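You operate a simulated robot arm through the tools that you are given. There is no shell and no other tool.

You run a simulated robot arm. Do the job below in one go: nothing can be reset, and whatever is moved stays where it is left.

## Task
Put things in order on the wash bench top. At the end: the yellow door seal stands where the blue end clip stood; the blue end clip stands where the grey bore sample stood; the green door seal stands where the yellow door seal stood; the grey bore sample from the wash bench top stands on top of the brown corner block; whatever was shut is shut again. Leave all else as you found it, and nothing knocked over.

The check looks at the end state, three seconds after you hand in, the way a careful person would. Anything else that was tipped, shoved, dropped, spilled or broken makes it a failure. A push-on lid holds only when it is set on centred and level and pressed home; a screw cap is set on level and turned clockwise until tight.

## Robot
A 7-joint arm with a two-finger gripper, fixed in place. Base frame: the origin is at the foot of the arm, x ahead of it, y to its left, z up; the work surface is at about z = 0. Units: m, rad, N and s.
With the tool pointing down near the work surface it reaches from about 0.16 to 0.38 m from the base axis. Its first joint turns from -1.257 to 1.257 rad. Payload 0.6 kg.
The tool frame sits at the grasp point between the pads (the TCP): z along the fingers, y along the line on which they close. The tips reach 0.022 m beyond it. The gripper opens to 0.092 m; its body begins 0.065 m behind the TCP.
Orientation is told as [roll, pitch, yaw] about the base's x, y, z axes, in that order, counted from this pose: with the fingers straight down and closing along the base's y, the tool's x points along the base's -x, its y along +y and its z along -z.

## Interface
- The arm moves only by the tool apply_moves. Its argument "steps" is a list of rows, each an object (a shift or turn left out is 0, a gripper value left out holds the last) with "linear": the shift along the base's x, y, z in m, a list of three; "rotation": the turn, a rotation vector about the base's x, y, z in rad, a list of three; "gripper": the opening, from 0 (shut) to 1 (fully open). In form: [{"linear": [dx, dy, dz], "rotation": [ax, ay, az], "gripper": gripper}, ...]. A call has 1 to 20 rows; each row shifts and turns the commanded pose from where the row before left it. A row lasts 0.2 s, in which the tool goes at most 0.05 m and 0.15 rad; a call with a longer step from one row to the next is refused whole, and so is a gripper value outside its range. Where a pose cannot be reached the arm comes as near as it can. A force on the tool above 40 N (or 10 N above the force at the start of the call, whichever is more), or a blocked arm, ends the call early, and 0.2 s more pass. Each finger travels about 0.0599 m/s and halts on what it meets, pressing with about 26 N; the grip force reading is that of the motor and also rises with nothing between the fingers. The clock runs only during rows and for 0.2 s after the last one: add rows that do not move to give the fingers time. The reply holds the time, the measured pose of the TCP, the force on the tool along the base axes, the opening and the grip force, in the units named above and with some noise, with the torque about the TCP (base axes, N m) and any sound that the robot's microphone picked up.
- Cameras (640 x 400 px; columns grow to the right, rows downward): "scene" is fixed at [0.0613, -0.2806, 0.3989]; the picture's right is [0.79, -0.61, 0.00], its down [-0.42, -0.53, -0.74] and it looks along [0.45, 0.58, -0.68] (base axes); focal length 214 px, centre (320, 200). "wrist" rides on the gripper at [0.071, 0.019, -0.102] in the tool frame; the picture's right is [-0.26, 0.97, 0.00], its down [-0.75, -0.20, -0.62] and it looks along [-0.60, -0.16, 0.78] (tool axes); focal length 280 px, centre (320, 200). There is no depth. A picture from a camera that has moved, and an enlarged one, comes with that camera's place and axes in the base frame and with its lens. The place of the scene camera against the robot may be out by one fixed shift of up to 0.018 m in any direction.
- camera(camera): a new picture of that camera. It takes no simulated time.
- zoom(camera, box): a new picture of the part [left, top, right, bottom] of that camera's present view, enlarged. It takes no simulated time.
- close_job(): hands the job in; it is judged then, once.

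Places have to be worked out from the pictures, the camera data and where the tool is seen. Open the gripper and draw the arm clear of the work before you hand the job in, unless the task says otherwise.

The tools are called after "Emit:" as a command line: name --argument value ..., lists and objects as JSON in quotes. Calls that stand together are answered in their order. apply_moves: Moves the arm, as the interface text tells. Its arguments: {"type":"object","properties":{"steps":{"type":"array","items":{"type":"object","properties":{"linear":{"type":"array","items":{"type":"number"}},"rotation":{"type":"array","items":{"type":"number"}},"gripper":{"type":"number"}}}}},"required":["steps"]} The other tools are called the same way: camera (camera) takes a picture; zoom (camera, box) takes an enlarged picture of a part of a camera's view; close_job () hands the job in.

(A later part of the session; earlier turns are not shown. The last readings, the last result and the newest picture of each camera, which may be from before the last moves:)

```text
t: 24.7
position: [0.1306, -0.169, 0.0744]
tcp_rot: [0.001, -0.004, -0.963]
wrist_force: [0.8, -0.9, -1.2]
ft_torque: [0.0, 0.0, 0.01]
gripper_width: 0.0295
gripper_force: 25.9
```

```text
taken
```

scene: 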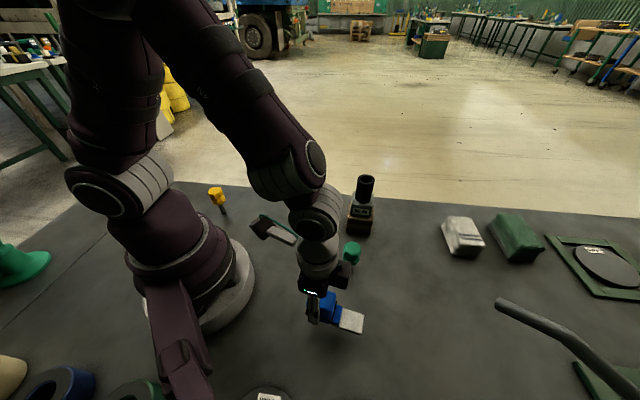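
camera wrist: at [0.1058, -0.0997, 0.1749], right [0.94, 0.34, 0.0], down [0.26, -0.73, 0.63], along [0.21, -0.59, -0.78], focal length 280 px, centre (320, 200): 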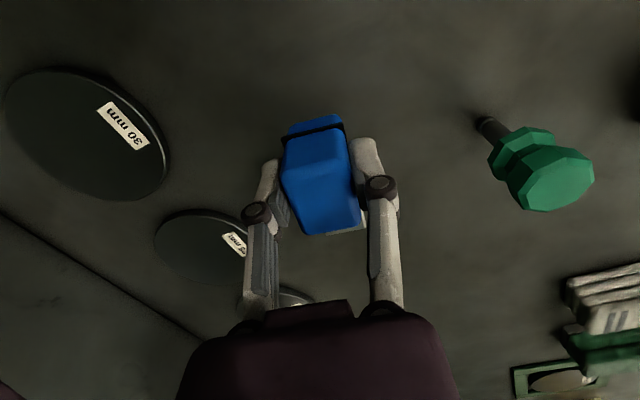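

Blue hangs about 31 mm above the table at the wanted place. I enlarge the scene for a check and then lower most of the way.

Emit:
zoom --camera "scene" --box '[270, 230, 410, 370]'

Emit:
apply_moves --steps '[{"linear": [0, 0, -0.015]}, {"linear": [0, 0, -0.01]}, {"linear": [0, 0, -0.003]}, {"linear": [0, 0, 0]}]'

```text
2.86 times, centred on (340, 300) of scene
camera zoom: at [0.0613, -0.2806, 0.3989], right [0.79, -0.61, 0.0], down [-0.42, -0.53, -0.74], along [0.45, 0.58, -0.68], focal length 613 px, centre (263, -86)
```

zoom: 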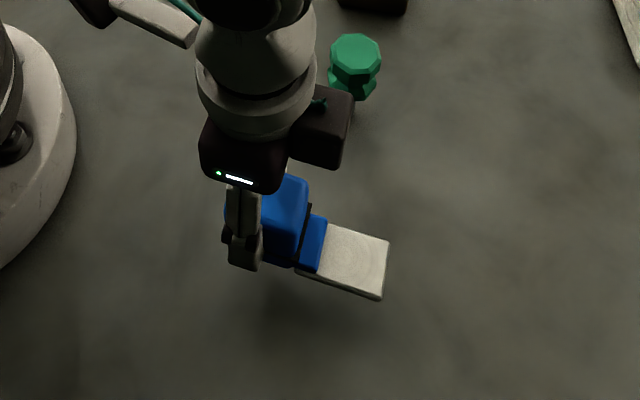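

```text
t: 25.7
position: [0.1316, -0.1681, 0.0449]
tcp_rot: [0.003, -0.002, -0.962]
wrist_force: [0.0, 0.8, -1.4]
ft_torque: [0.01, 0.0, -0.04]
gripper_width: 0.0295
gripper_force: 25.8
```

Still free at z=0.0449; I make the last small correction and lower to contact.

Emit:
apply_moves --steps '[{"linear": [-0.001, -0.002, -0.001]}, {"linear": [0, 0, -0.001]}, {"linear": [0, 0, 0]}]'

```text
t: 26.5
position: [0.1304, -0.1704, 0.0432]
tcp_rot: [0.001, -0.003, -0.961]
wrist_force: [0.1, -0.4, -1.8]
ft_torque: [0.0, 0.03, -0.04]
gripper_width: 0.0294
gripper_force: 26.1
```

No contact yet; I continue down half a millimetre at a time.

Emit:
apply_moves --steps '[{"linear": [0, 0, -0.0006]}, {"linear": [0, 0, -0.0006]}, {"linear": [0, 0, 0]}]'

```text
t: 27.3
position: [0.1312, -0.1721, 0.0419]
tcp_rot: [0.001, 0.0, -0.96]
wrist_force: [-6.7, 2.8, 18.8]
ft_torque: [0.08, 0.15, -0.06]
gripper_width: 0.0294
gripper_force: 26.1
```

Contact (18.8 N up). I back off half a millimetre and open the fingers slowly.

Emit:
apply_moves --steps '[{"linear": [0, 0, 0.0005]}, {"gripper": 0.4}, {"gripper": 0.55}, {"gripper": 0.7}, {"gripper": 0.7}]'

Emit:
camera --camera "wrist"

Emit:
zoom --camera "scene" --box '[270, 230, 410, 370]'

```text
t: 28.5
position: [0.129, -0.1709, 0.0429]
tcp_rot: [0.002, -0.003, -0.962]
wrist_force: [-0.1, -0.5, -0.1]
ft_torque: [0.01, 0.03, -0.01]
gripper_width: 0.0644
gripper_force: 0.1
```

```text
taken
camera wrist: at [0.1062, -0.1026, 0.1447], right [0.94, 0.34, 0.0], down [0.26, -0.73, 0.63], along [0.21, -0.59, -0.78], focal length 280 px, centre (320, 200)
```

wrist: 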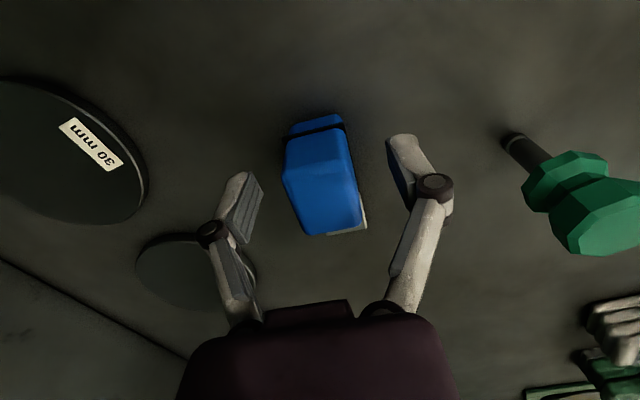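

```text
2.86 times, centred on (340, 300) of scene
camera zoom: at [0.0613, -0.2806, 0.3989], right [0.79, -0.61, 0.0], down [-0.42, -0.53, -0.74], along [0.45, 0.58, -0.68], focal length 613 px, centre (263, -86)
```

zoom: 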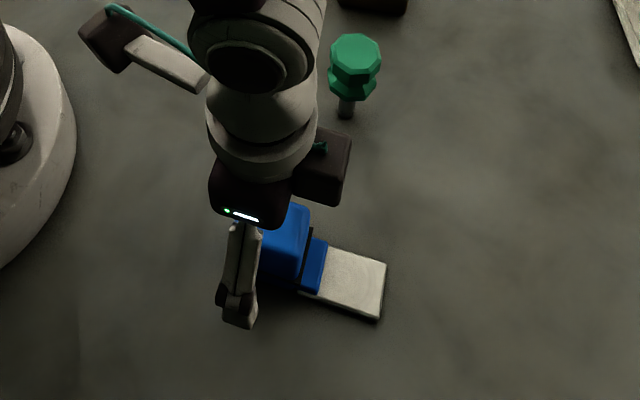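

Blue stands free. I rise straight up and take a look at its final place.

Emit:
apply_moves --steps '[{"gripper": 1.0}, {"gripper": 1.0}, {"linear": [0, 0, 0.03]}, {"linear": [0, 0, 0.04]}, {"linear": [0, 0, 0.04]}, {"linear": [0, 0, 0.03]}, {"linear": [0, 0, 0.02]}, {"linear": [0, 0, 0]}]'

Emit:
camera --camera "wrist"

Emit:
camera --camera "scene"

```text
t: 30.3
position: [0.1295, -0.1718, 0.2015]
tcp_rot: [0.003, -0.003, -0.962]
wrist_force: [0.0, -0.2, 1.0]
ft_torque: [0.01, -0.02, 0.0]
gripper_width: 0.0921
gripper_force: 0.0
```

```text
taken
camera wrist: at [0.1053, -0.1022, 0.3039], right [0.94, 0.34, 0.0], down [0.26, -0.73, 0.63], along [0.21, -0.59, -0.78], focal length 280 px, centre (320, 200)
```

wrist: 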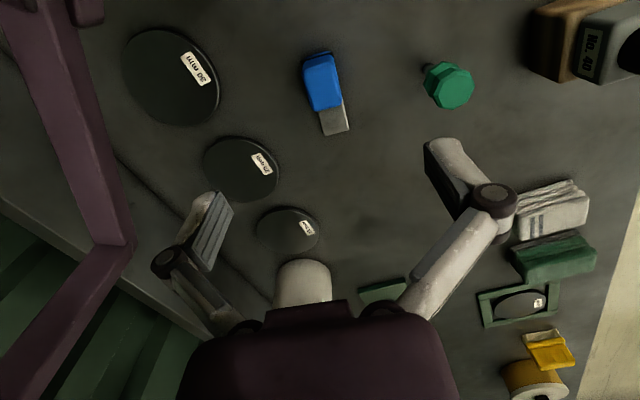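

```text
taken
```

scene: 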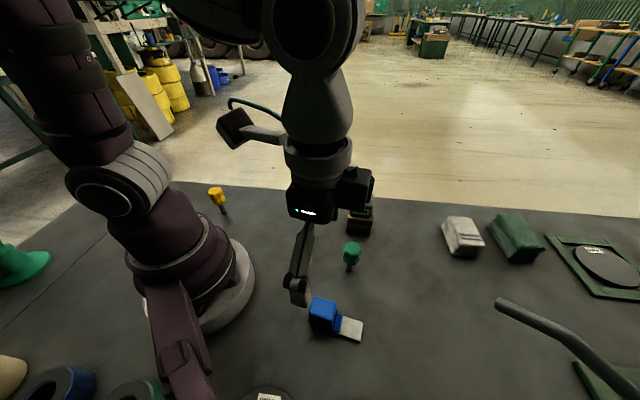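

Blue body stands at about (0.132, -0.172) with its tongue reaching outward, over the grey sample's old place. Now I swing around at height toward the yellow seal.

Emit:
apply_moves --steps '[{"linear": [0.0113, 0.0297, 0.01], "rotation": [0, 0, 0.138]}, {"linear": [0.0178, 0.0203, 0.01], "rotation": [0, 0, 0.138]}, {"linear": [0.015, 0.0224, 0], "rotation": [0, 0, 0.138]}, {"linear": [0.0118, 0.0243, 0], "rotation": [0, 0, 0.138]}, {"linear": [0.0084, 0.0256, 0], "rotation": [0, 0, 0.138]}, {"linear": [0.0049, 0.0266, 0], "rotation": [0, 0, 0.138]}, {"linear": [0.0013, 0.0269, 0], "rotation": [0, 0, 0.138]}, {"linear": [-0.0024, 0.0269, 0], "rotation": [0, 0, 0.138]}, {"linear": [-0.006, 0.0263, 0], "rotation": [0, 0, 0.138]}, {"linear": [-0.0094, 0.0253, 0], "rotation": [0, 0, 0.138]}, {"linear": [-0.0128, 0.0237, 0], "rotation": [0, 0, 0.138]}, {"linear": [-0.0157, 0.0219, 0], "rotation": [0, 0, 0.138]}, {"linear": [-0.0187, 0.0195, 0], "rotation": [0, 0, 0.138]}, {"linear": [-0.02, 0.008, 0], "rotation": [0, 0, 0.138]}, {"linear": [0, 0, 0]}, {"linear": [0, 0, 0]}]'

Emit:
camera --camera "wrist"

Emit:
camera --camera "scene"

```text
t: 33.7
position: [0.1167, 0.1576, 0.224]
tcp_rot: [0.0, -0.003, 0.972]
wrist_force: [-0.2, 0.4, -0.5]
ft_torque: [0.0, 0.03, -0.02]
gripper_width: 0.0921
gripper_force: 0.1
```

```text
taken
camera wrist: at [0.0611, 0.1087, 0.3241], right [-0.65, 0.76, 0.0], down [0.59, 0.51, 0.63], along [0.48, 0.41, -0.78], focal length 280 px, centre (320, 200)
```

wrist: 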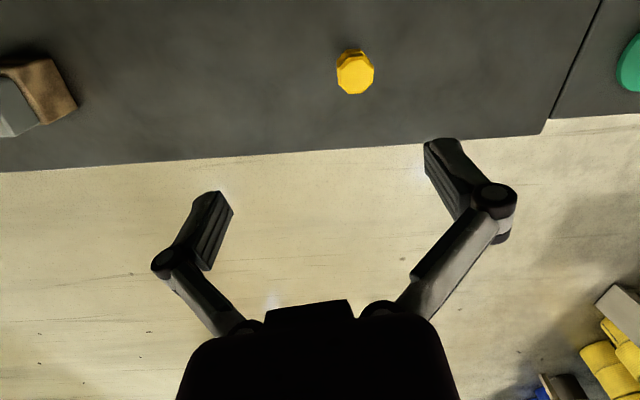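

```text
taken
```

scene: 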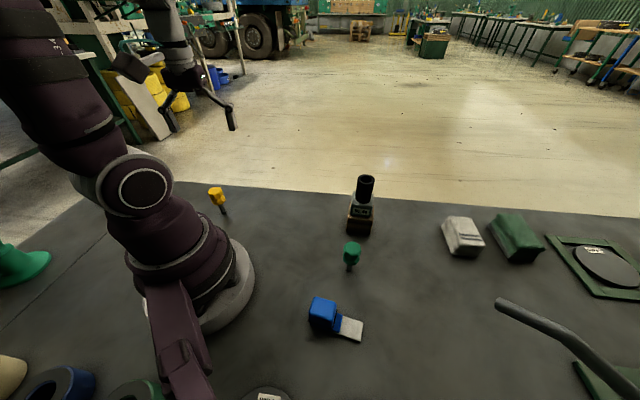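

Yellow head appears near (0.090, 0.173). I enlarge it to see the octagon's orientation.

Emit:
zoom --camera "wrist" --box '[320, 30, 400, 110]'

```text
5.00 times, centred on (360, 70) of wrist
camera zoom: at [0.0611, 0.1087, 0.3241], right [-0.65, 0.76, 0.0], down [0.59, 0.51, 0.63], along [0.48, 0.41, -0.78], focal length 1402 px, centre (120, 850)
```

zoom: 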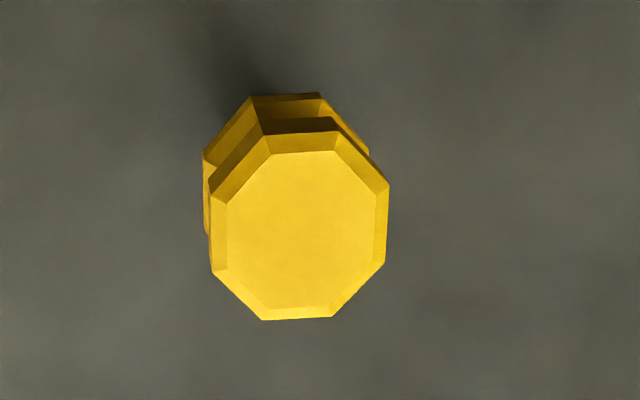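

The yellow octagon (30.5 mm across flats, top z≈0.068) has its flats facing ±x, ±y and the diagonals; centre about (0.0915, 0.176). I set yaw 0.785 so the pads meet a pair of flats and come to a check height above it.

Emit:
apply_moves --steps '[{"linear": [-0.0126, 0.009, -0.01], "rotation": [0, 0, -0.094]}, {"linear": [-0.0126, 0.0089, -0.02], "rotation": [0, 0, -0.093]}, {"linear": [0, 0, -0.03]}, {"linear": [0, 0, -0.03]}, {"linear": [0, 0, 0]}, {"linear": [0, 0, 0]}]'

Emit:
camera --camera "wrist"

Emit:
zoom --camera "wrist" --box '[260, 70, 380, 190]'

```text
t: 35.1
position: [0.0897, 0.1742, 0.1339]
tcp_rot: [0.001, -0.004, 0.783]
wrist_force: [-0.7, 0.2, 0.6]
ft_torque: [-0.01, -0.01, 0.0]
gripper_width: 0.092
gripper_force: 0.0
```

```text
taken
camera wrist: at [0.0279, 0.1375, 0.2352], right [-0.5, 0.87, 0.0], down [0.68, 0.39, 0.63], along [0.54, 0.31, -0.78], focal length 280 px, centre (320, 200)
```

wrist: 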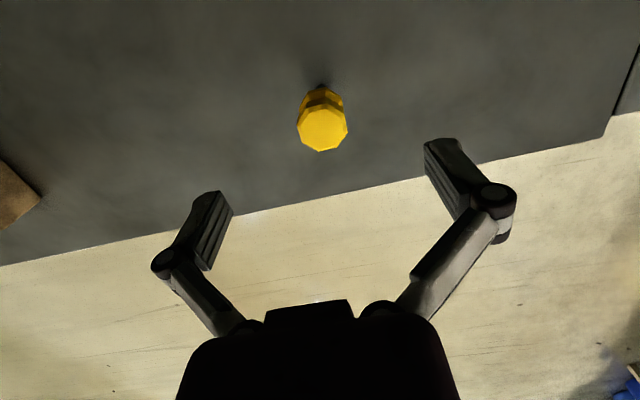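

```text
3.33 times, centred on (320, 130) of wrist
camera zoom: at [0.0279, 0.1375, 0.2352], right [-0.5, 0.87, 0.0], down [0.68, 0.39, 0.63], along [0.54, 0.31, -0.78], focal length 935 px, centre (320, 433)
```

zoom: 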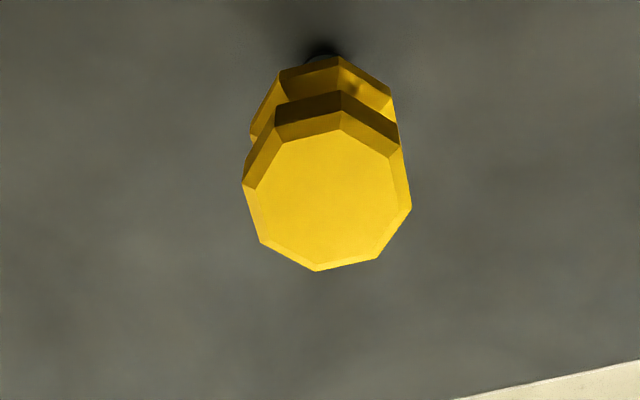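

The head is about 1.4 mm right and 1.9 mm ahead of the tool axis; I correct by (+0.001, +0.002) and descend to z≈0.05 with the fingers open, then check again.

Emit:
apply_moves --steps '[{"linear": [0.001, 0.002, -0.02]}, {"linear": [0, 0, -0.025]}, {"linear": [0, 0, -0.02]}, {"linear": [0, 0, -0.015]}, {"linear": [0, 0, -0.004]}, {"linear": [0, 0, 0]}]'

Emit:
camera --camera "wrist"

Emit:
camera --camera "scene"

```text
t: 36.5
position: [0.0916, 0.1763, 0.0503]
tcp_rot: [0.002, -0.001, 0.785]
wrist_force: [0.6, -0.1, 0.8]
ft_torque: [0.0, -0.02, -0.02]
gripper_width: 0.0918
gripper_force: 0.2
```

```text
taken
camera wrist: at [0.0277, 0.139, 0.1511], right [-0.5, 0.87, 0.0], down [0.68, 0.39, 0.63], along [0.54, 0.31, -0.78], focal length 280 px, centre (320, 200)
```

wrist: 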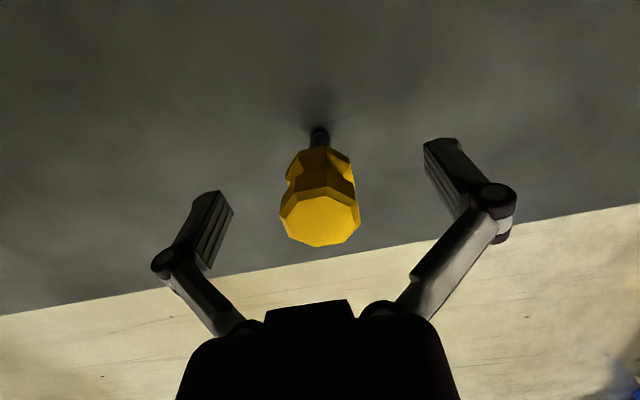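

```text
taken
```

scene: 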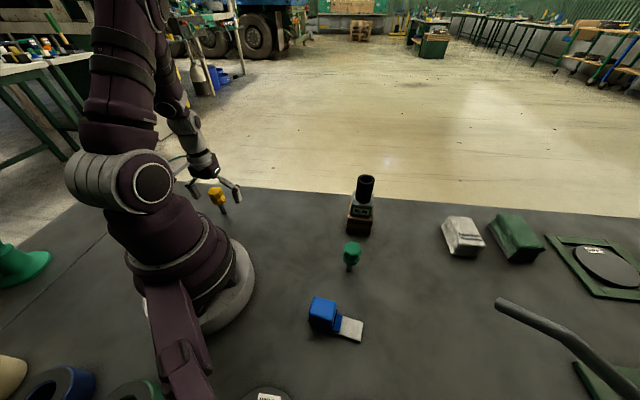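

Emit:
zoom --camera "wrist" --box '[240, 110, 400, 260]'

Emit:
zoom --camera "scene" --box '[170, 150, 270, 230]'

```text
2.67 times, centred on (320, 185) of wrist
camera zoom: at [0.0277, 0.139, 0.1511], right [-0.5, 0.87, 0.0], down [0.68, 0.39, 0.63], along [0.54, 0.31, -0.78], focal length 748 px, centre (320, 240)
```

zoom: 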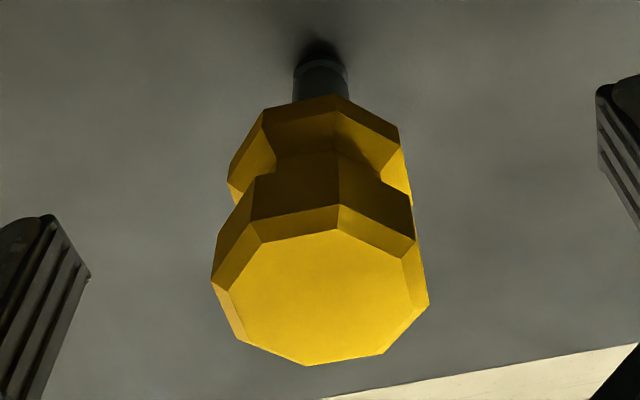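

```text
5.00 times, centred on (220, 190) of scene
camera zoom: at [0.0613, -0.2806, 0.3989], right [0.79, -0.61, 0.0], down [-0.42, -0.53, -0.74], along [0.45, 0.58, -0.68], focal length 1072 px, centre (820, 250)
```

zoom: 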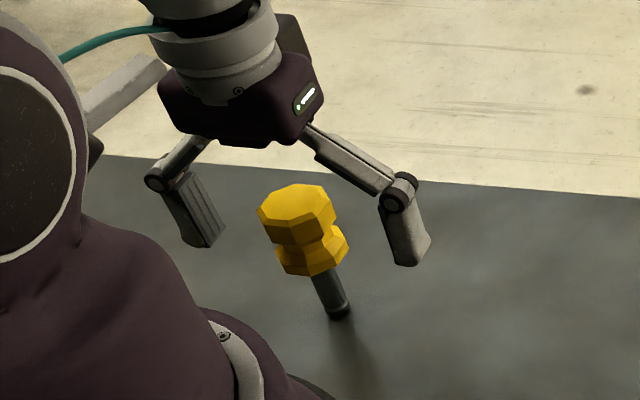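

Yellow is centred laterally between the fingers (foot at about (0.0905, 0.175)). I close in gentle increments around 30 mm, then to full grip.

Emit:
apply_moves --steps '[{"gripper": 0.7}, {"gripper": 0.5}, {"gripper": 0.42}, {"gripper": 0.39}, {"gripper": 0.37}, {"gripper": 0.355}, {"gripper": 0.345}, {"gripper": 0.335}, {"gripper": 0.325}, {"gripper": 0.315}, {"gripper": 0.3}, {"gripper": 0.2}, {"gripper": 0.0}, {"gripper": 0.0}]'

Emit:
camera --camera "wrist"

Emit:
zoom --camera "scene" --box '[170, 150, 270, 230]'

```text
t: 39.5
position: [0.0918, 0.1765, 0.0502]
tcp_rot: [0.001, -0.002, 0.783]
wrist_force: [-0.8, -1.1, 6.2]
ft_torque: [0.03, -0.01, -0.01]
gripper_width: 0.0303
gripper_force: 26.1
```

```text
taken
camera wrist: at [0.0278, 0.139, 0.1513], right [-0.5, 0.87, 0.0], down [0.68, 0.39, 0.63], along [0.54, 0.31, -0.78], focal length 280 px, centre (320, 200)
```

wrist: 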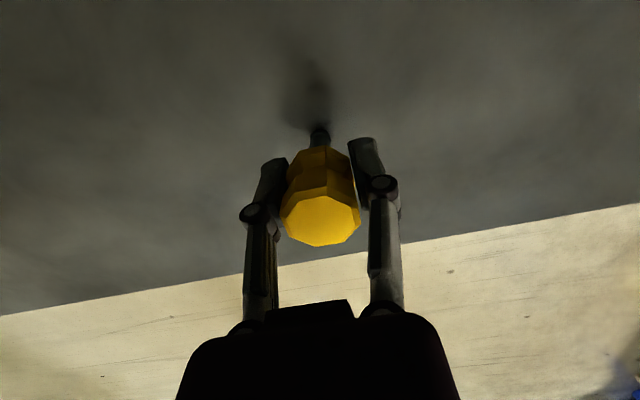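

```text
5.00 times, centred on (220, 190) of scene
camera zoom: at [0.0613, -0.2806, 0.3989], right [0.79, -0.61, 0.0], down [-0.42, -0.53, -0.74], along [0.45, 0.58, -0.68], focal length 1072 px, centre (820, 250)
```

zoom: 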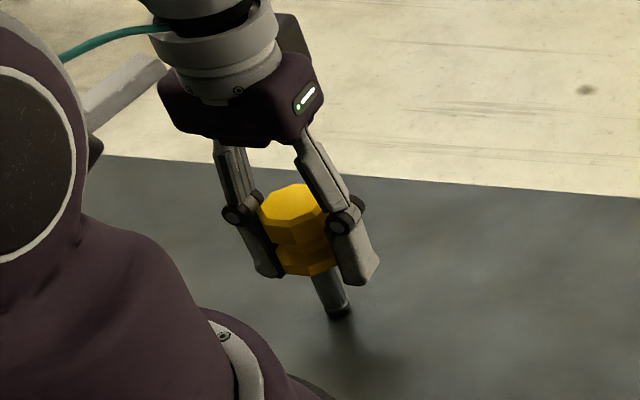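

Gripped squarely at 30 mm with the seal upright. I lift it straight up and check.

Emit:
apply_moves --steps '[{"linear": [0, 0, 0.005], "gripper": 0.0}, {"linear": [0, 0, 0.02]}, {"linear": [0, 0, 0.03]}, {"linear": [0, 0, 0.035]}, {"linear": [0, 0, 0.025]}, {"linear": [0, 0, 0]}]'

Emit:
camera --camera "wrist"

Emit:
camera --camera "scene"

```text
t: 40.9
position: [0.0921, 0.1759, 0.1641]
tcp_rot: [0.003, -0.003, 0.784]
wrist_force: [0.9, 1.1, -1.7]
ft_torque: [0.04, -0.04, 0.01]
gripper_width: 0.0307
gripper_force: 26.0
```

```text
taken
camera wrist: at [0.0279, 0.1386, 0.2655], right [-0.5, 0.87, 0.0], down [0.68, 0.39, 0.63], along [0.54, 0.31, -0.78], focal length 280 px, centre (320, 200)
```

wrist: 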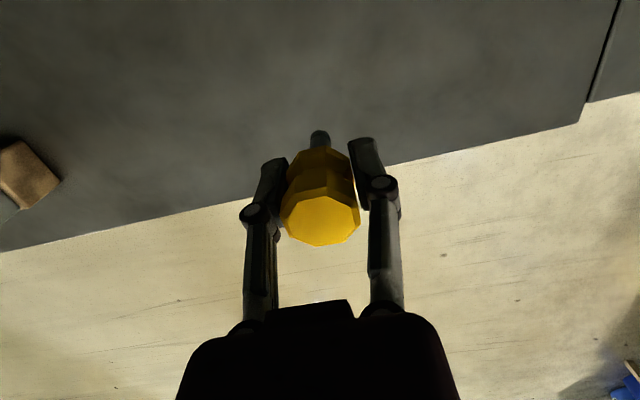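

```text
taken
```

scene: 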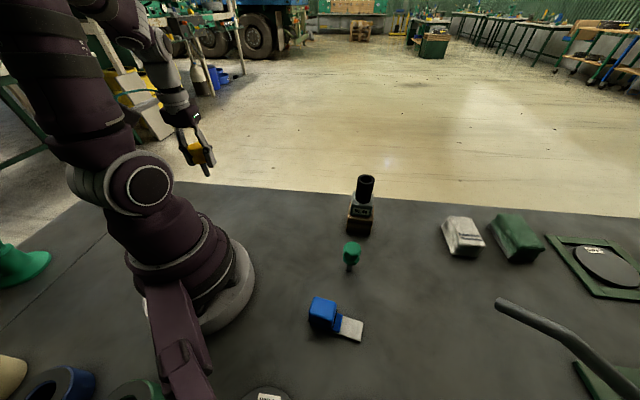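

Held upright. I carry it around the arc at z≈0.16 toward the right side, turning the tool with it.

Emit:
apply_moves --steps '[{"linear": [0.012, -0.0064, 0.003], "rotation": [0, 0, -0.05]}, {"linear": [0.0237, -0.0149, 0.003], "rotation": [0, 0, -0.1095]}, {"linear": [0.0197, -0.0185, 0], "rotation": [0, 0, -0.1095]}, {"linear": [0.017, -0.0209, 0], "rotation": [0, 0, -0.1095]}, {"linear": [0.014, -0.023, 0], "rotation": [0, 0, -0.1095]}, {"linear": [0.011, -0.0248, 0], "rotation": [0, 0, -0.1095]}, {"linear": [0.0074, -0.026, 0], "rotation": [0, 0, -0.1095]}, {"linear": [0.0038, -0.0267, 0], "rotation": [0, 0, -0.1095]}, {"linear": [0.0001, -0.027, 0], "rotation": [0, 0, -0.1095]}, {"linear": [-0.0035, -0.0267, 0], "rotation": [0, 0, -0.1095]}, {"linear": [-0.007, -0.0261, 0], "rotation": [0, 0, -0.1095]}, {"linear": [-0.0105, -0.0249, 0], "rotation": [0, 0, -0.1095]}, {"linear": [-0.0061, -0.012, 0], "rotation": [0, 0, -0.0595]}, {"linear": [0, 0, 0]}]'

Emit:
camera --camera "wrist"

Emit:
camera --camera "scene"

```text
t: 43.9
position: [0.1721, -0.1013, 0.1691]
tcp_rot: [0.001, -0.003, -0.531]
wrist_force: [-0.9, 0.8, -0.6]
ft_torque: [0.02, 0.01, 0.0]
gripper_width: 0.0308
gripper_force: 26.1
```

```text
taken
camera wrist: at [0.1197, -0.0492, 0.2708], right [0.71, 0.7, 0.0], down [0.54, -0.56, 0.63], along [0.44, -0.45, -0.78], focal length 280 px, centre (320, 200)
```

wrist: 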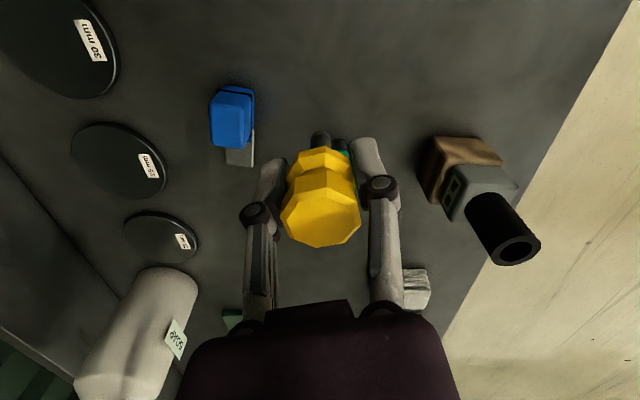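

```text
taken
```

scene: 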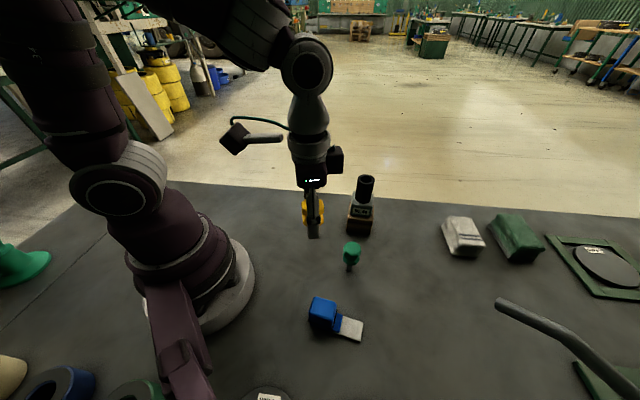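

Now outward over the green seal (foot at ~0.115, green top 0.068) to the blue clip's old place, lowering only after passing green.

Emit:
apply_moves --steps '[{"linear": [0.0151, -0.009, 0]}, {"linear": [0.025, -0.0149, 0]}, {"linear": [0.025, -0.0149, 0]}, {"linear": [0.025, -0.0149, 0]}, {"linear": [0.02, -0.0119, -0.01]}, {"linear": [0.0155, -0.0092, -0.02]}, {"linear": [0.01, -0.0059, -0.02]}, {"linear": [0.01, -0.0059, -0.015]}, {"linear": [0.005, -0.0028, -0.01]}, {"linear": [0, 0, 0]}, {"linear": [0, 0, 0]}]'

Emit:
camera --camera "wrist"

Emit:
camera --camera "scene"

```text
t: 46.3
position: [0.3236, -0.1895, 0.0942]
tcp_rot: [0.0, -0.004, -0.53]
wrist_force: [0.7, -0.5, -0.1]
ft_torque: [0.02, 0.01, -0.03]
gripper_width: 0.0307
gripper_force: 25.9
```

```text
taken
camera wrist: at [0.2712, -0.1378, 0.1964], right [0.71, 0.7, 0.0], down [0.55, -0.56, 0.63], along [0.44, -0.45, -0.78], focal length 280 px, centre (320, 200)
```

wrist: 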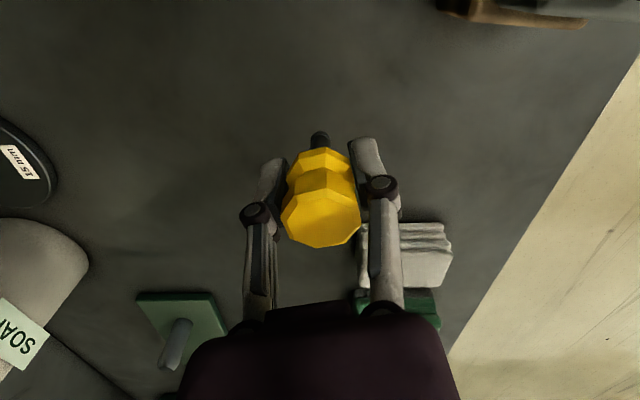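

```text
taken
```

scene: 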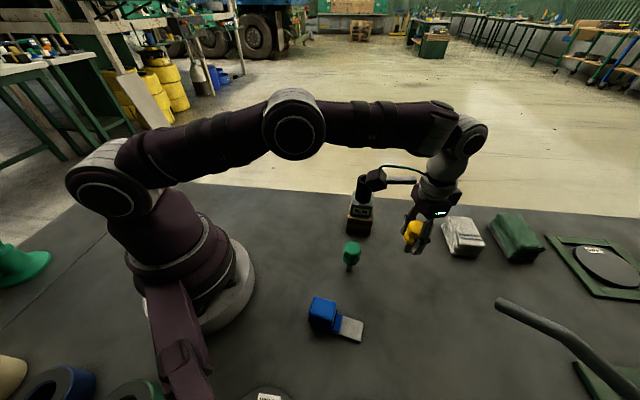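

In place at (0.3236, -0.1895), foot about 44 mm up. I lower most of the way, then creep to contact.

Emit:
apply_moves --steps '[{"linear": [0, 0, -0.02]}, {"linear": [0, 0, -0.012]}, {"linear": [0, 0, -0.006]}, {"linear": [0, 0, -0.003]}, {"linear": [0, 0, 0]}, {"linear": [0, 0, 0]}]'

Emit:
zoom --camera "scene" --box '[350, 180, 490, 290]'

```text
t: 47.7
position: [0.3241, -0.191, 0.0546]
tcp_rot: [0.002, -0.003, -0.527]
wrist_force: [0.1, -0.9, -0.8]
ft_torque: [-0.02, 0.01, 0.01]
gripper_width: 0.0304
gripper_force: 26.2
```

```text
3.64 times, centred on (420, 235) of scene
camera zoom: at [0.0613, -0.2806, 0.3989], right [0.79, -0.61, 0.0], down [-0.42, -0.53, -0.74], along [0.45, 0.58, -0.68], focal length 780 px, centre (-44, 73)
```

zoom: 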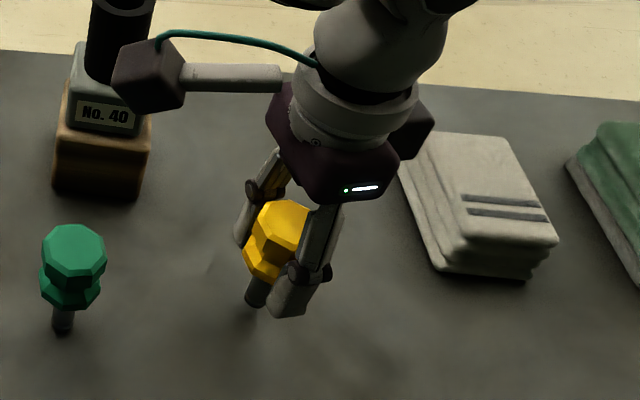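

Foot hovers ~4 mm above. I creep down in steps of about 1 mm watching the force.

Emit:
apply_moves --steps '[{"linear": [0, 0, -0.0015]}, {"linear": [0, 0, -0.001]}, {"linear": [0, 0, -0.0008]}, {"linear": [0, 0, 0]}]'

```text
t: 48.7
position: [0.3235, -0.1897, 0.0508]
tcp_rot: [0.002, -0.002, -0.528]
wrist_force: [0.1, 0.0, -0.8]
ft_torque: [-0.02, 0.0, 0.03]
gripper_width: 0.0307
gripper_force: 26.0
```

Emit:
apply_moves --steps '[{"linear": [0, 0, -0.0005]}, {"linear": [0, 0, -0.0005]}, {"linear": [0, 0, 0]}]'

```text
t: 49.5
position: [0.325, -0.1905, 0.0512]
tcp_rot: [0.001, -0.002, -0.528]
wrist_force: [-0.1, -0.2, -0.7]
ft_torque: [-0.01, 0.0, 0.0]
gripper_width: 0.0306
gripper_force: 26.0
```

Still no contact force (-0.7 N), so I continue down half a millimetre at a time.

Emit:
apply_moves --steps '[{"linear": [0, 0, -0.0005]}, {"linear": [0, 0, 0]}]'

```text
t: 50.1
position: [0.3244, -0.1909, 0.0494]
tcp_rot: [0.003, -0.004, -0.529]
wrist_force: [1.9, 3.5, 10.6]
ft_torque: [0.17, -0.08, 0.02]
gripper_width: 0.0308
gripper_force: 25.4
```

Contact at 10.6 N. I ease up 0.3 mm to relax it, then open very gradually so the seal stays upright.

Emit:
apply_moves --steps '[{"linear": [0, 0, 0.0003]}, {"linear": [0, 0, 0]}]'

```text
t: 50.7
position: [0.3234, -0.1913, 0.049]
tcp_rot: [0.002, -0.005, -0.528]
wrist_force: [0.4, 1.3, 13.1]
ft_torque: [0.05, -0.02, 0.0]
gripper_width: 0.0304
gripper_force: 25.5
```

Still 13 N down-force; I ease up another 0.4 mm.

Emit:
apply_moves --steps '[{"linear": [0, 0, 0.0004]}, {"linear": [0, 0, 0]}]'

```text
t: 51.3
position: [0.3235, -0.1917, 0.0499]
tcp_rot: [0.002, -0.002, -0.53]
wrist_force: [-0.3, -1.4, 3.9]
ft_torque: [-0.12, -0.02, 0.01]
gripper_width: 0.0305
gripper_force: 26.1
```

Light contact now (about 4 N). I open the fingers gradually.

Emit:
apply_moves --steps '[{"gripper": 0.335}, {"gripper": 0.345}, {"gripper": 0.36}, {"gripper": 0.38}, {"gripper": 0.42}, {"gripper": 0.5}, {"gripper": 0.6}, {"gripper": 0.7}]'

Emit:
camera --camera "wrist"

Emit:
zoom --camera "scene" --box '[350, 180, 490, 290]'

```text
t: 53.1
position: [0.3245, -0.1907, 0.0505]
tcp_rot: [0.001, -0.004, -0.527]
wrist_force: [0.2, -0.2, 0.2]
ft_torque: [-0.03, -0.01, 0.01]
gripper_width: 0.0642
gripper_force: 0.0
```

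```text
taken
camera wrist: at [0.2723, -0.1387, 0.1512], right [0.71, 0.7, 0.0], down [0.55, -0.56, 0.63], along [0.44, -0.45, -0.78], focal length 280 px, centre (320, 200)
```

wrist: 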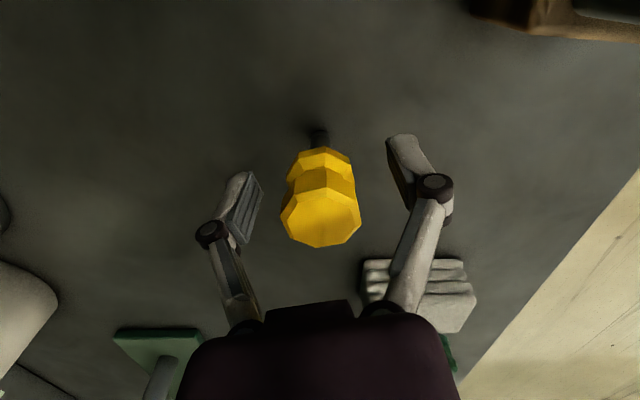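

```text
3.64 times, centred on (420, 235) of scene
camera zoom: at [0.0613, -0.2806, 0.3989], right [0.79, -0.61, 0.0], down [-0.42, -0.53, -0.74], along [0.45, 0.58, -0.68], focal length 780 px, centre (-44, 73)
```

zoom: 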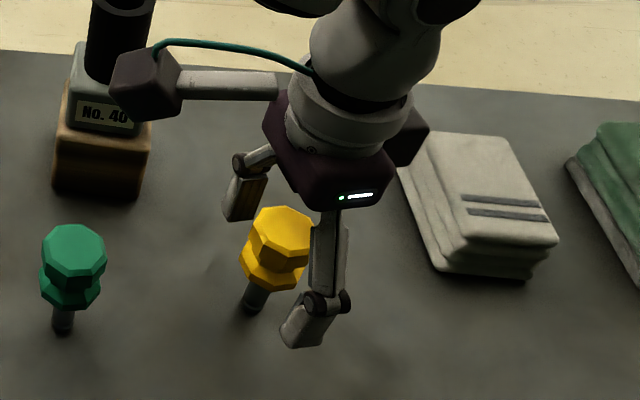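

Yellow stands upright and free. I open fully, rise straight up past its head, then draw back and up.

Emit:
apply_moves --steps '[{"gripper": 1.0}, {"gripper": 1.0}, {"linear": [0, 0, 0.01]}, {"linear": [0, 0, 0.02]}, {"linear": [0, 0, 0.03]}, {"linear": [-0.003, 0.002, 0.02]}, {"linear": [-0.02, 0.01, 0.03]}, {"linear": [-0.03, 0.017, 0.03]}, {"linear": [-0.03, 0.017, 0.0]}, {"linear": [0, 0, 0]}]'

Emit:
camera --camera "wrist"

Emit:
camera --camera "scene"

```text
t: 55.3
position: [0.2408, -0.1416, 0.1884]
tcp_rot: [0.003, -0.004, -0.529]
wrist_force: [0.0, 0.6, 0.0]
ft_torque: [0.0, 0.01, 0.0]
gripper_width: 0.0922
gripper_force: 0.0
```

```text
taken
camera wrist: at [0.1899, -0.0891, 0.2899], right [0.71, 0.7, 0.0], down [0.54, -0.56, 0.63], along [0.44, -0.45, -0.78], focal length 280 px, centre (320, 200)
```

wrist: 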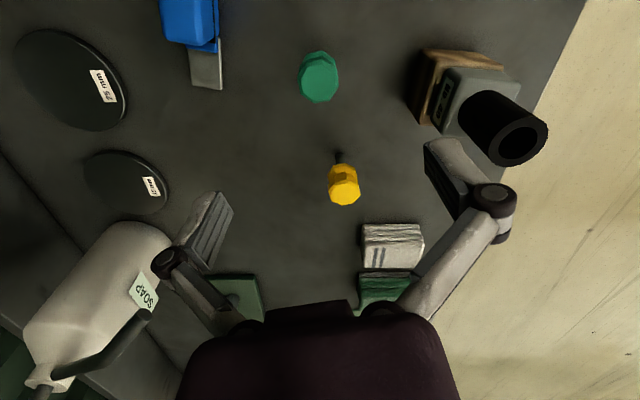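

```text
taken
```

scene: 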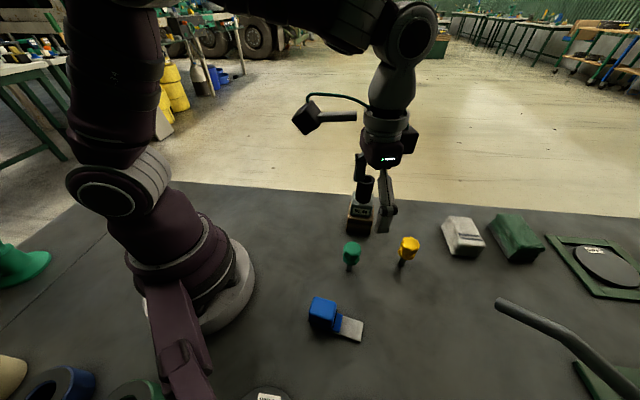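

Yellow stands where the blue clip stood. Now I enlarge the green seal to get its centre and octagon orientation.

Emit:
zoom --camera "wrist" --box '[280, 35, 360, 115]'

Emit:
zoom --camera "wrist" --box '[300, 130, 400, 220]'

```text
5.00 times, centred on (320, 75) of wrist
camera zoom: at [0.1899, -0.0891, 0.2899], right [0.71, 0.7, 0.0], down [0.54, -0.56, 0.63], along [0.44, -0.45, -0.78], focal length 1402 px, centre (320, 825)
```

zoom: 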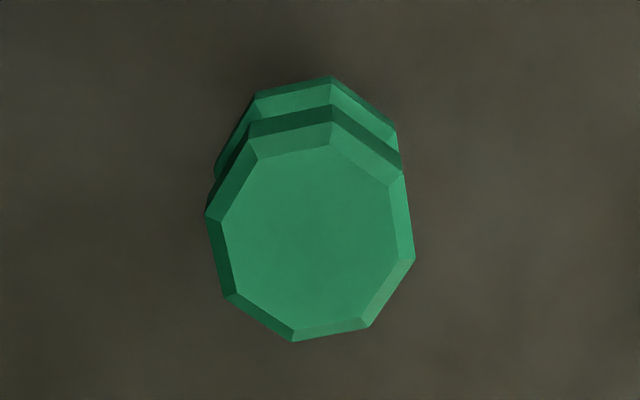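

```text
4.44 times, centred on (350, 175) of wrist
camera zoom: at [0.1899, -0.0891, 0.2899], right [0.71, 0.7, 0.0], down [0.54, -0.56, 0.63], along [0.44, -0.45, -0.78], focal length 1246 px, centre (187, 311)
```

zoom: 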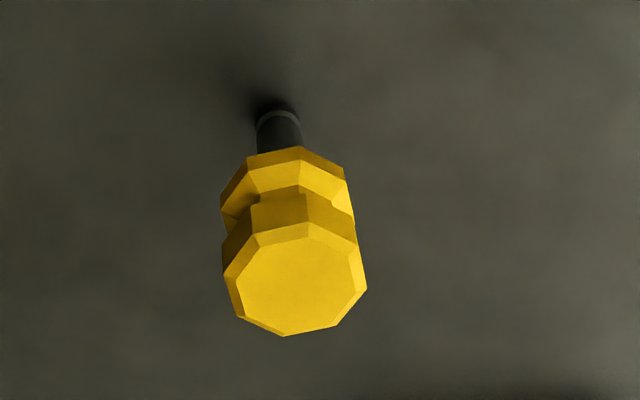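

Green: centre about (0.233, -0.135), flats' normals at 10.5°+45°k. I choose yaw +0.183 (closing along 100.5°), which keeps the fingers well clear of the block and yellow seal, and move above it.

Emit:
apply_moves --steps '[{"linear": [-0.0025, 0.0023, 0], "rotation": [0, 0, 0.1424]}, {"linear": [-0.0025, 0.0023, 0], "rotation": [0, 0, 0.1424]}, {"linear": [-0.0025, 0.0023, 0], "rotation": [0, 0, 0.1424]}, {"linear": [0, 0, 0], "rotation": [0, 0, 0.1424]}, {"linear": [0, 0, -0.01], "rotation": [0, 0, 0.1424]}, {"linear": [0, 0, -0.025]}, {"linear": [0, 0, -0.02]}, {"linear": [0, 0, 0]}, {"linear": [0, 0, 0]}]'

Emit:
camera --camera "wrist"

Emit:
zoom --camera "wrist" --box '[260, 70, 380, 190]'

```text
t: 57.3
position: [0.2316, -0.1379, 0.1338]
tcp_rot: [0.002, -0.003, 0.183]
wrist_force: [0.4, -0.5, -0.2]
ft_torque: [0.0, -0.02, -0.01]
gripper_width: 0.0921
gripper_force: 0.0
```

```text
taken
camera wrist: at [0.1589, -0.1315, 0.2354], right [0.08, 1.0, 0.0], down [0.78, -0.06, 0.63], along [0.62, -0.05, -0.78], focal length 280 px, centre (320, 200)
```

wrist: 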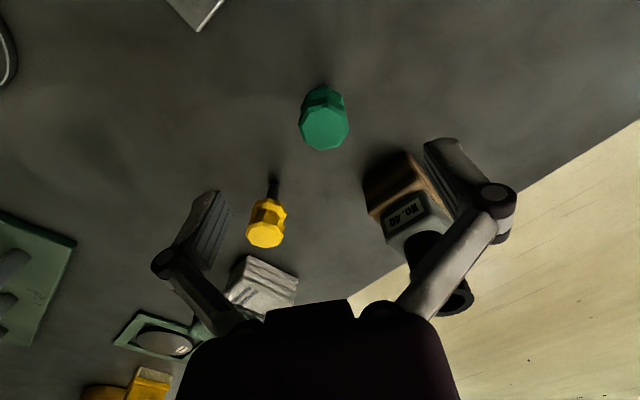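

```text
3.33 times, centred on (320, 130) of wrist
camera zoom: at [0.1589, -0.1315, 0.2354], right [0.08, 1.0, 0.0], down [0.78, -0.06, 0.63], along [0.62, -0.05, -0.78], focal length 935 px, centre (320, 433)
```

zoom: 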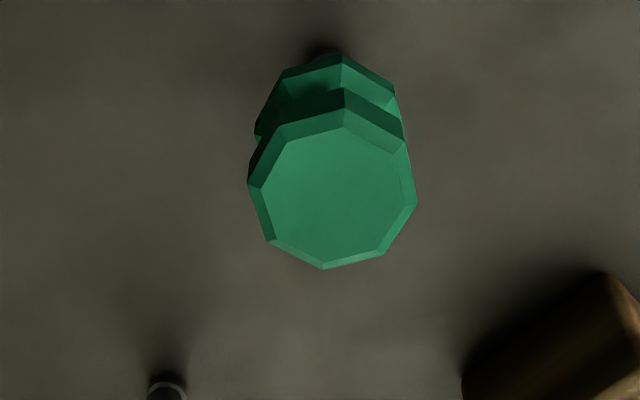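

Green is 2.5 mm right and 1.5 mm ahead of the tool axis; flats match the pads. I correct by (+0.0017, +0.0024) and descend to z≈0.050.

Emit:
apply_moves --steps '[{"linear": [0.0017, 0.0024, -0.02]}, {"linear": [0, 0, -0.025]}, {"linear": [0, 0, -0.02]}, {"linear": [0, 0, -0.015]}, {"linear": [0, 0, -0.004]}, {"linear": [0, 0, 0]}, {"linear": [0, 0, 0]}]'

Emit:
zoom --camera "wrist" --box '[240, 110, 400, 260]'

Emit:
camera --camera "scene"

```text
t: 58.9
position: [0.235, -0.1345, 0.0509]
tcp_rot: [0.001, -0.004, 0.183]
wrist_force: [-0.3, -0.5, 0.3]
ft_torque: [-0.01, 0.04, -0.04]
gripper_width: 0.0918
gripper_force: 0.1
```

```text
2.67 times, centred on (320, 185) of wrist
camera zoom: at [0.1612, -0.1302, 0.1523], right [0.08, 1.0, 0.0], down [0.78, -0.06, 0.63], along [0.62, -0.05, -0.78], focal length 748 px, centre (320, 240)
```

zoom: 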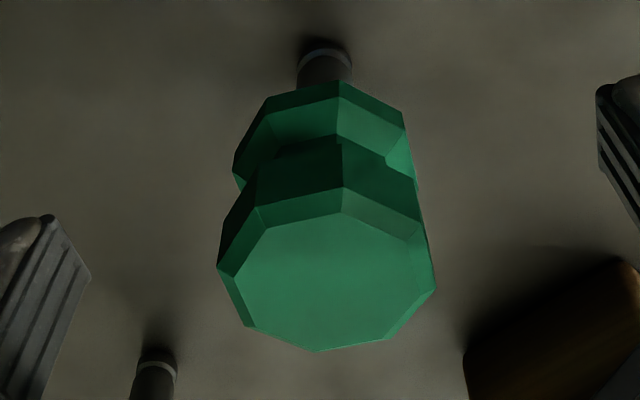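

```text
taken
```

scene: 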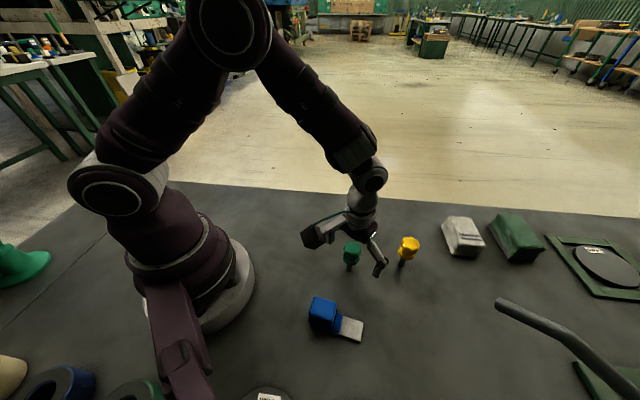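

Green is ~1.1 mm to the right and the tool ~2 mm too far out; I make that small correction and close gently.

Emit:
apply_moves --steps '[{"linear": [-0.0015, 0.0011, -0.0005]}, {"linear": [0, 0, 0]}, {"gripper": 0.7}, {"gripper": 0.5}, {"gripper": 0.42}, {"gripper": 0.39}, {"gripper": 0.37}, {"gripper": 0.355}, {"gripper": 0.345}, {"gripper": 0.335}, {"gripper": 0.325}, {"gripper": 0.315}, {"gripper": 0.3}, {"gripper": 0.2}, {"gripper": 0.0}, {"gripper": 0.0}]'

Emit:
camera --camera "wrist"

Emit:
zoom --camera "scene" --box '[290, 190, 430, 300]'

```text
t: 62.3
position: [0.2327, -0.1345, 0.0506]
tcp_rot: [0.0, -0.003, 0.182]
wrist_force: [0.2, -1.4, 4.3]
ft_torque: [0.0, 0.0, 0.04]
gripper_width: 0.0306
gripper_force: 25.2
```

```text
taken
camera wrist: at [0.1601, -0.1287, 0.1514], right [0.08, 1.0, 0.0], down [0.78, -0.06, 0.63], along [0.62, -0.05, -0.78], focal length 280 px, centre (320, 200)
```

wrist: 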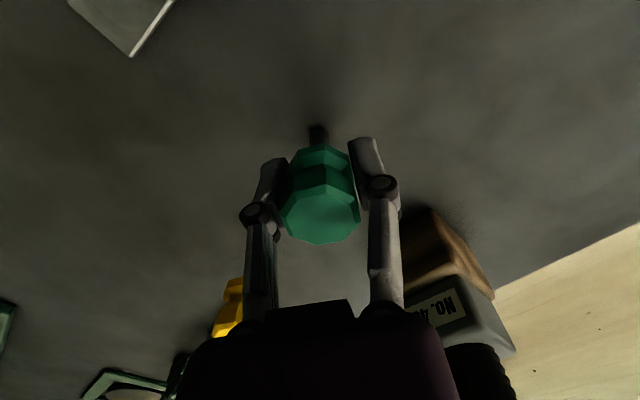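

```text
3.64 times, centred on (360, 245) of scene
camera zoom: at [0.0613, -0.2806, 0.3989], right [0.79, -0.61, 0.0], down [-0.42, -0.53, -0.74], along [0.45, 0.58, -0.68], focal length 780 px, centre (174, 36)
```

zoom: 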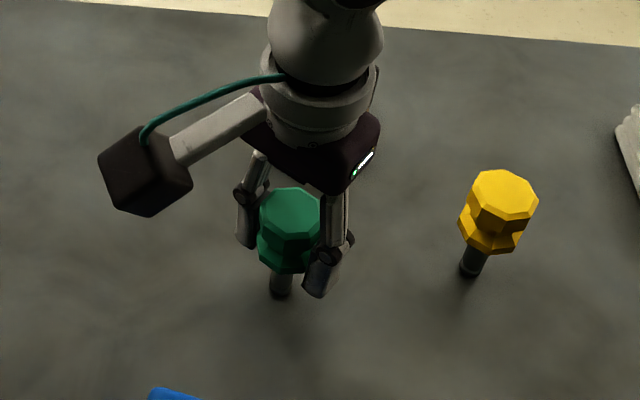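

Gripped squarely at 30.6 mm. I lift straight up first and check.

Emit:
apply_moves --steps '[{"linear": [0, 0, 0.005], "gripper": 0.0}, {"linear": [0, 0, 0.02]}, {"linear": [0, 0, 0.03]}, {"linear": [0, 0, 0.035]}, {"linear": [0, 0, 0.03]}, {"linear": [0, 0, 0]}]'

Emit:
camera --camera "wrist"

Emit:
camera --camera "scene"

```text
t: 63.7
position: [0.2333, -0.1341, 0.1699]
tcp_rot: [0.003, -0.003, 0.182]
wrist_force: [-0.2, -1.4, -0.6]
ft_torque: [0.02, -0.02, -0.01]
gripper_width: 0.0303
gripper_force: 26.1
```

```text
taken
camera wrist: at [0.1597, -0.1285, 0.2706], right [0.08, 1.0, 0.0], down [0.78, -0.07, 0.63], along [0.62, -0.05, -0.78], focal length 280 px, centre (320, 200)
```

wrist: 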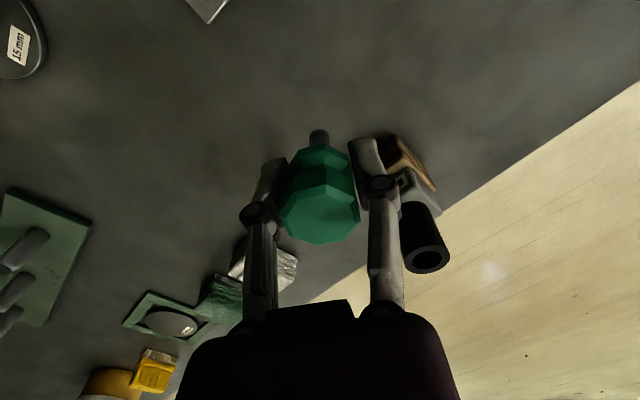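

```text
taken
```

scene: 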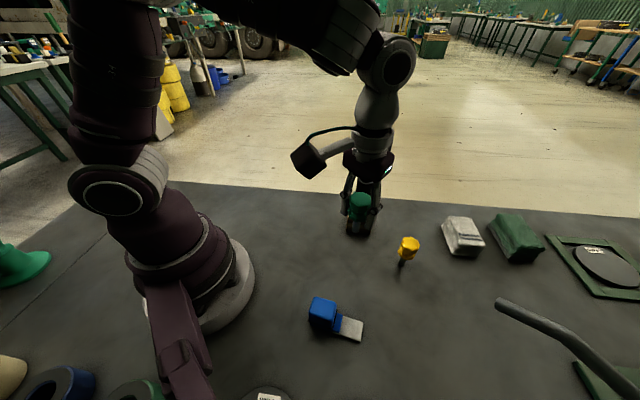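

Green is held upright. I carry it around the arc at z≈0.17 to above yellow's old place at (0.0915, 0.176).

Emit:
apply_moves --steps '[{"linear": [-0.001, 0.015, 0], "rotation": [0, 0, 0.02]}, {"linear": [0.0, 0.026, 0], "rotation": [0, 0, 0.043]}, {"linear": [-0.003, 0.0307, 0], "rotation": [0, 0, 0.043]}, {"linear": [-0.007, 0.029, 0], "rotation": [0, 0, 0.043]}, {"linear": [-0.0105, 0.0258, 0], "rotation": [0, 0, 0.043]}, {"linear": [-0.0102, 0.0238, 0], "rotation": [0, 0, 0.043]}, {"linear": [-0.009, 0.0224, 0], "rotation": [0, 0, 0.043]}, {"linear": [-0.0085, 0.0218, 0], "rotation": [0, 0, 0.043]}, {"linear": [-0.0095, 0.0212, 0], "rotation": [0, 0, 0.043]}, {"linear": [-0.0115, 0.02, 0], "rotation": [0, 0, 0.043]}, {"linear": [-0.0136, 0.0187, 0], "rotation": [0, 0, 0.043]}, {"linear": [-0.0156, 0.0169, 0], "rotation": [0, 0, 0.043]}, {"linear": [-0.0175, 0.0149, 0], "rotation": [0, 0, 0.043]}, {"linear": [-0.016, 0.0129, 0], "rotation": [0, 0, 0.043]}, {"linear": [-0.0089, 0.011, 0], "rotation": [0, 0, 0.024]}, {"linear": [0, 0, 0]}, {"linear": [0, 0, 0]}]'

Emit:
camera --camera "wrist"

Emit:
camera --camera "scene"

```text
t: 67.3
position: [0.0895, 0.1758, 0.1711]
tcp_rot: [0.001, -0.003, 0.785]
wrist_force: [0.4, -0.5, -1.4]
ft_torque: [0.0, 0.03, 0.01]
gripper_width: 0.0302
gripper_force: 25.6
```

```text
taken
camera wrist: at [0.0267, 0.1381, 0.2724], right [-0.5, 0.87, 0.0], down [0.68, 0.39, 0.63], along [0.54, 0.31, -0.78], focal length 280 px, centre (320, 200)
```

wrist: 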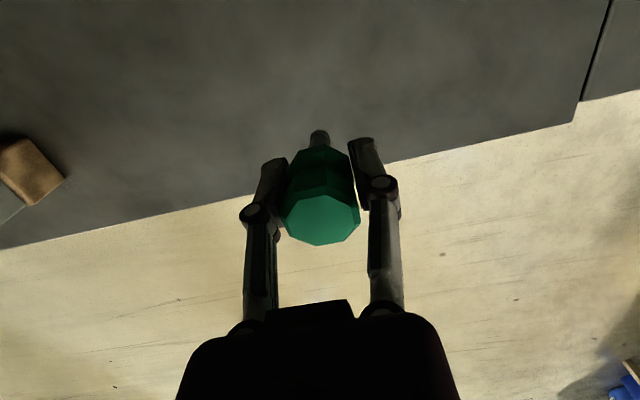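

```text
taken
```

scene: 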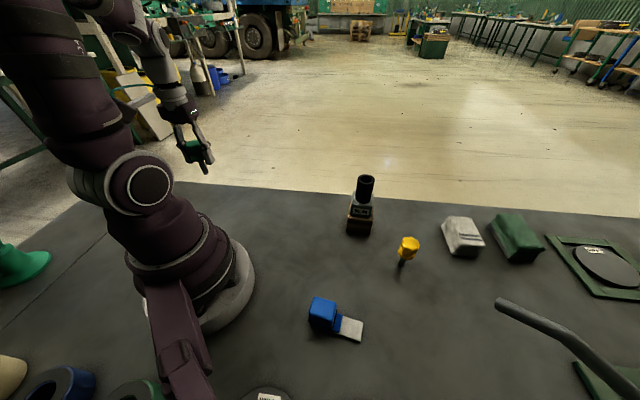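

Over the spot at (0.090, 0.176). I lower to about 4 mm above contact.

Emit:
apply_moves --steps '[{"linear": [0.001, 0, -0.03]}, {"linear": [0, 0, -0.03]}, {"linear": [0, 0, -0.03]}, {"linear": [0, 0, -0.016]}, {"linear": [0, 0, -0.007]}, {"linear": [0, 0, -0.003]}, {"linear": [0, 0, 0]}, {"linear": [0, 0, 0]}]'

Emit:
zoom --camera "scene" --box '[170, 150, 270, 230]'

```text
t: 69.1
position: [0.0938, 0.1752, 0.0545]
tcp_rot: [0.002, -0.003, 0.785]
wrist_force: [0.8, 0.5, -1.0]
ft_torque: [-0.01, 0.0, -0.01]
gripper_width: 0.0306
gripper_force: 26.0
```

```text
5.00 times, centred on (220, 190) of scene
camera zoom: at [0.0613, -0.2806, 0.3989], right [0.79, -0.61, 0.0], down [-0.42, -0.53, -0.74], along [0.45, 0.58, -0.68], focal length 1072 px, centre (820, 250)
```

zoom: 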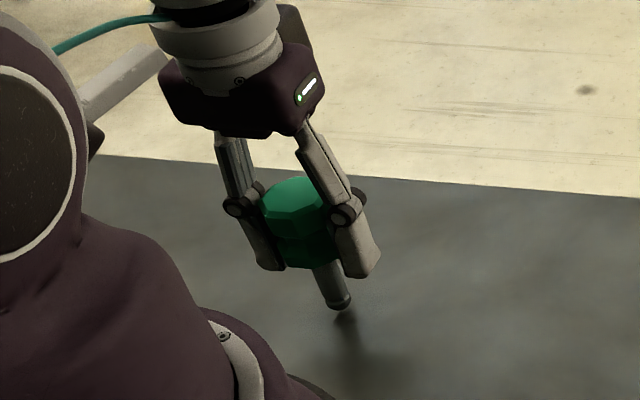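

The foot hangs right over where yellow's foot was, ~4 mm up. I creep down watching the force.

Emit:
apply_moves --steps '[{"linear": [0, 0, -0.0015]}, {"linear": [0, 0, -0.001]}, {"linear": [0, 0, -0.0005]}, {"linear": [0, 0, 0]}]'

```text
t: 70.1
position: [0.0929, 0.177, 0.0525]
tcp_rot: [0.002, -0.002, 0.787]
wrist_force: [0.3, 0.5, -1.0]
ft_torque: [-0.01, -0.02, 0.0]
gripper_width: 0.0305
gripper_force: 25.7
```

No contact yet (-1.0 N); I go down another millimetre in half-millimetre steps.

Emit:
apply_moves --steps '[{"linear": [0, 0, -0.0005]}, {"linear": [0, 0, -0.0005]}, {"linear": [0, 0, 0]}]'

```text
t: 70.9
position: [0.0937, 0.1757, 0.0519]
tcp_rot: [0.0, -0.004, 0.786]
wrist_force: [0.7, 0.6, -1.1]
ft_torque: [0.01, 0.0, -0.04]
gripper_width: 0.0305
gripper_force: 26.2
```

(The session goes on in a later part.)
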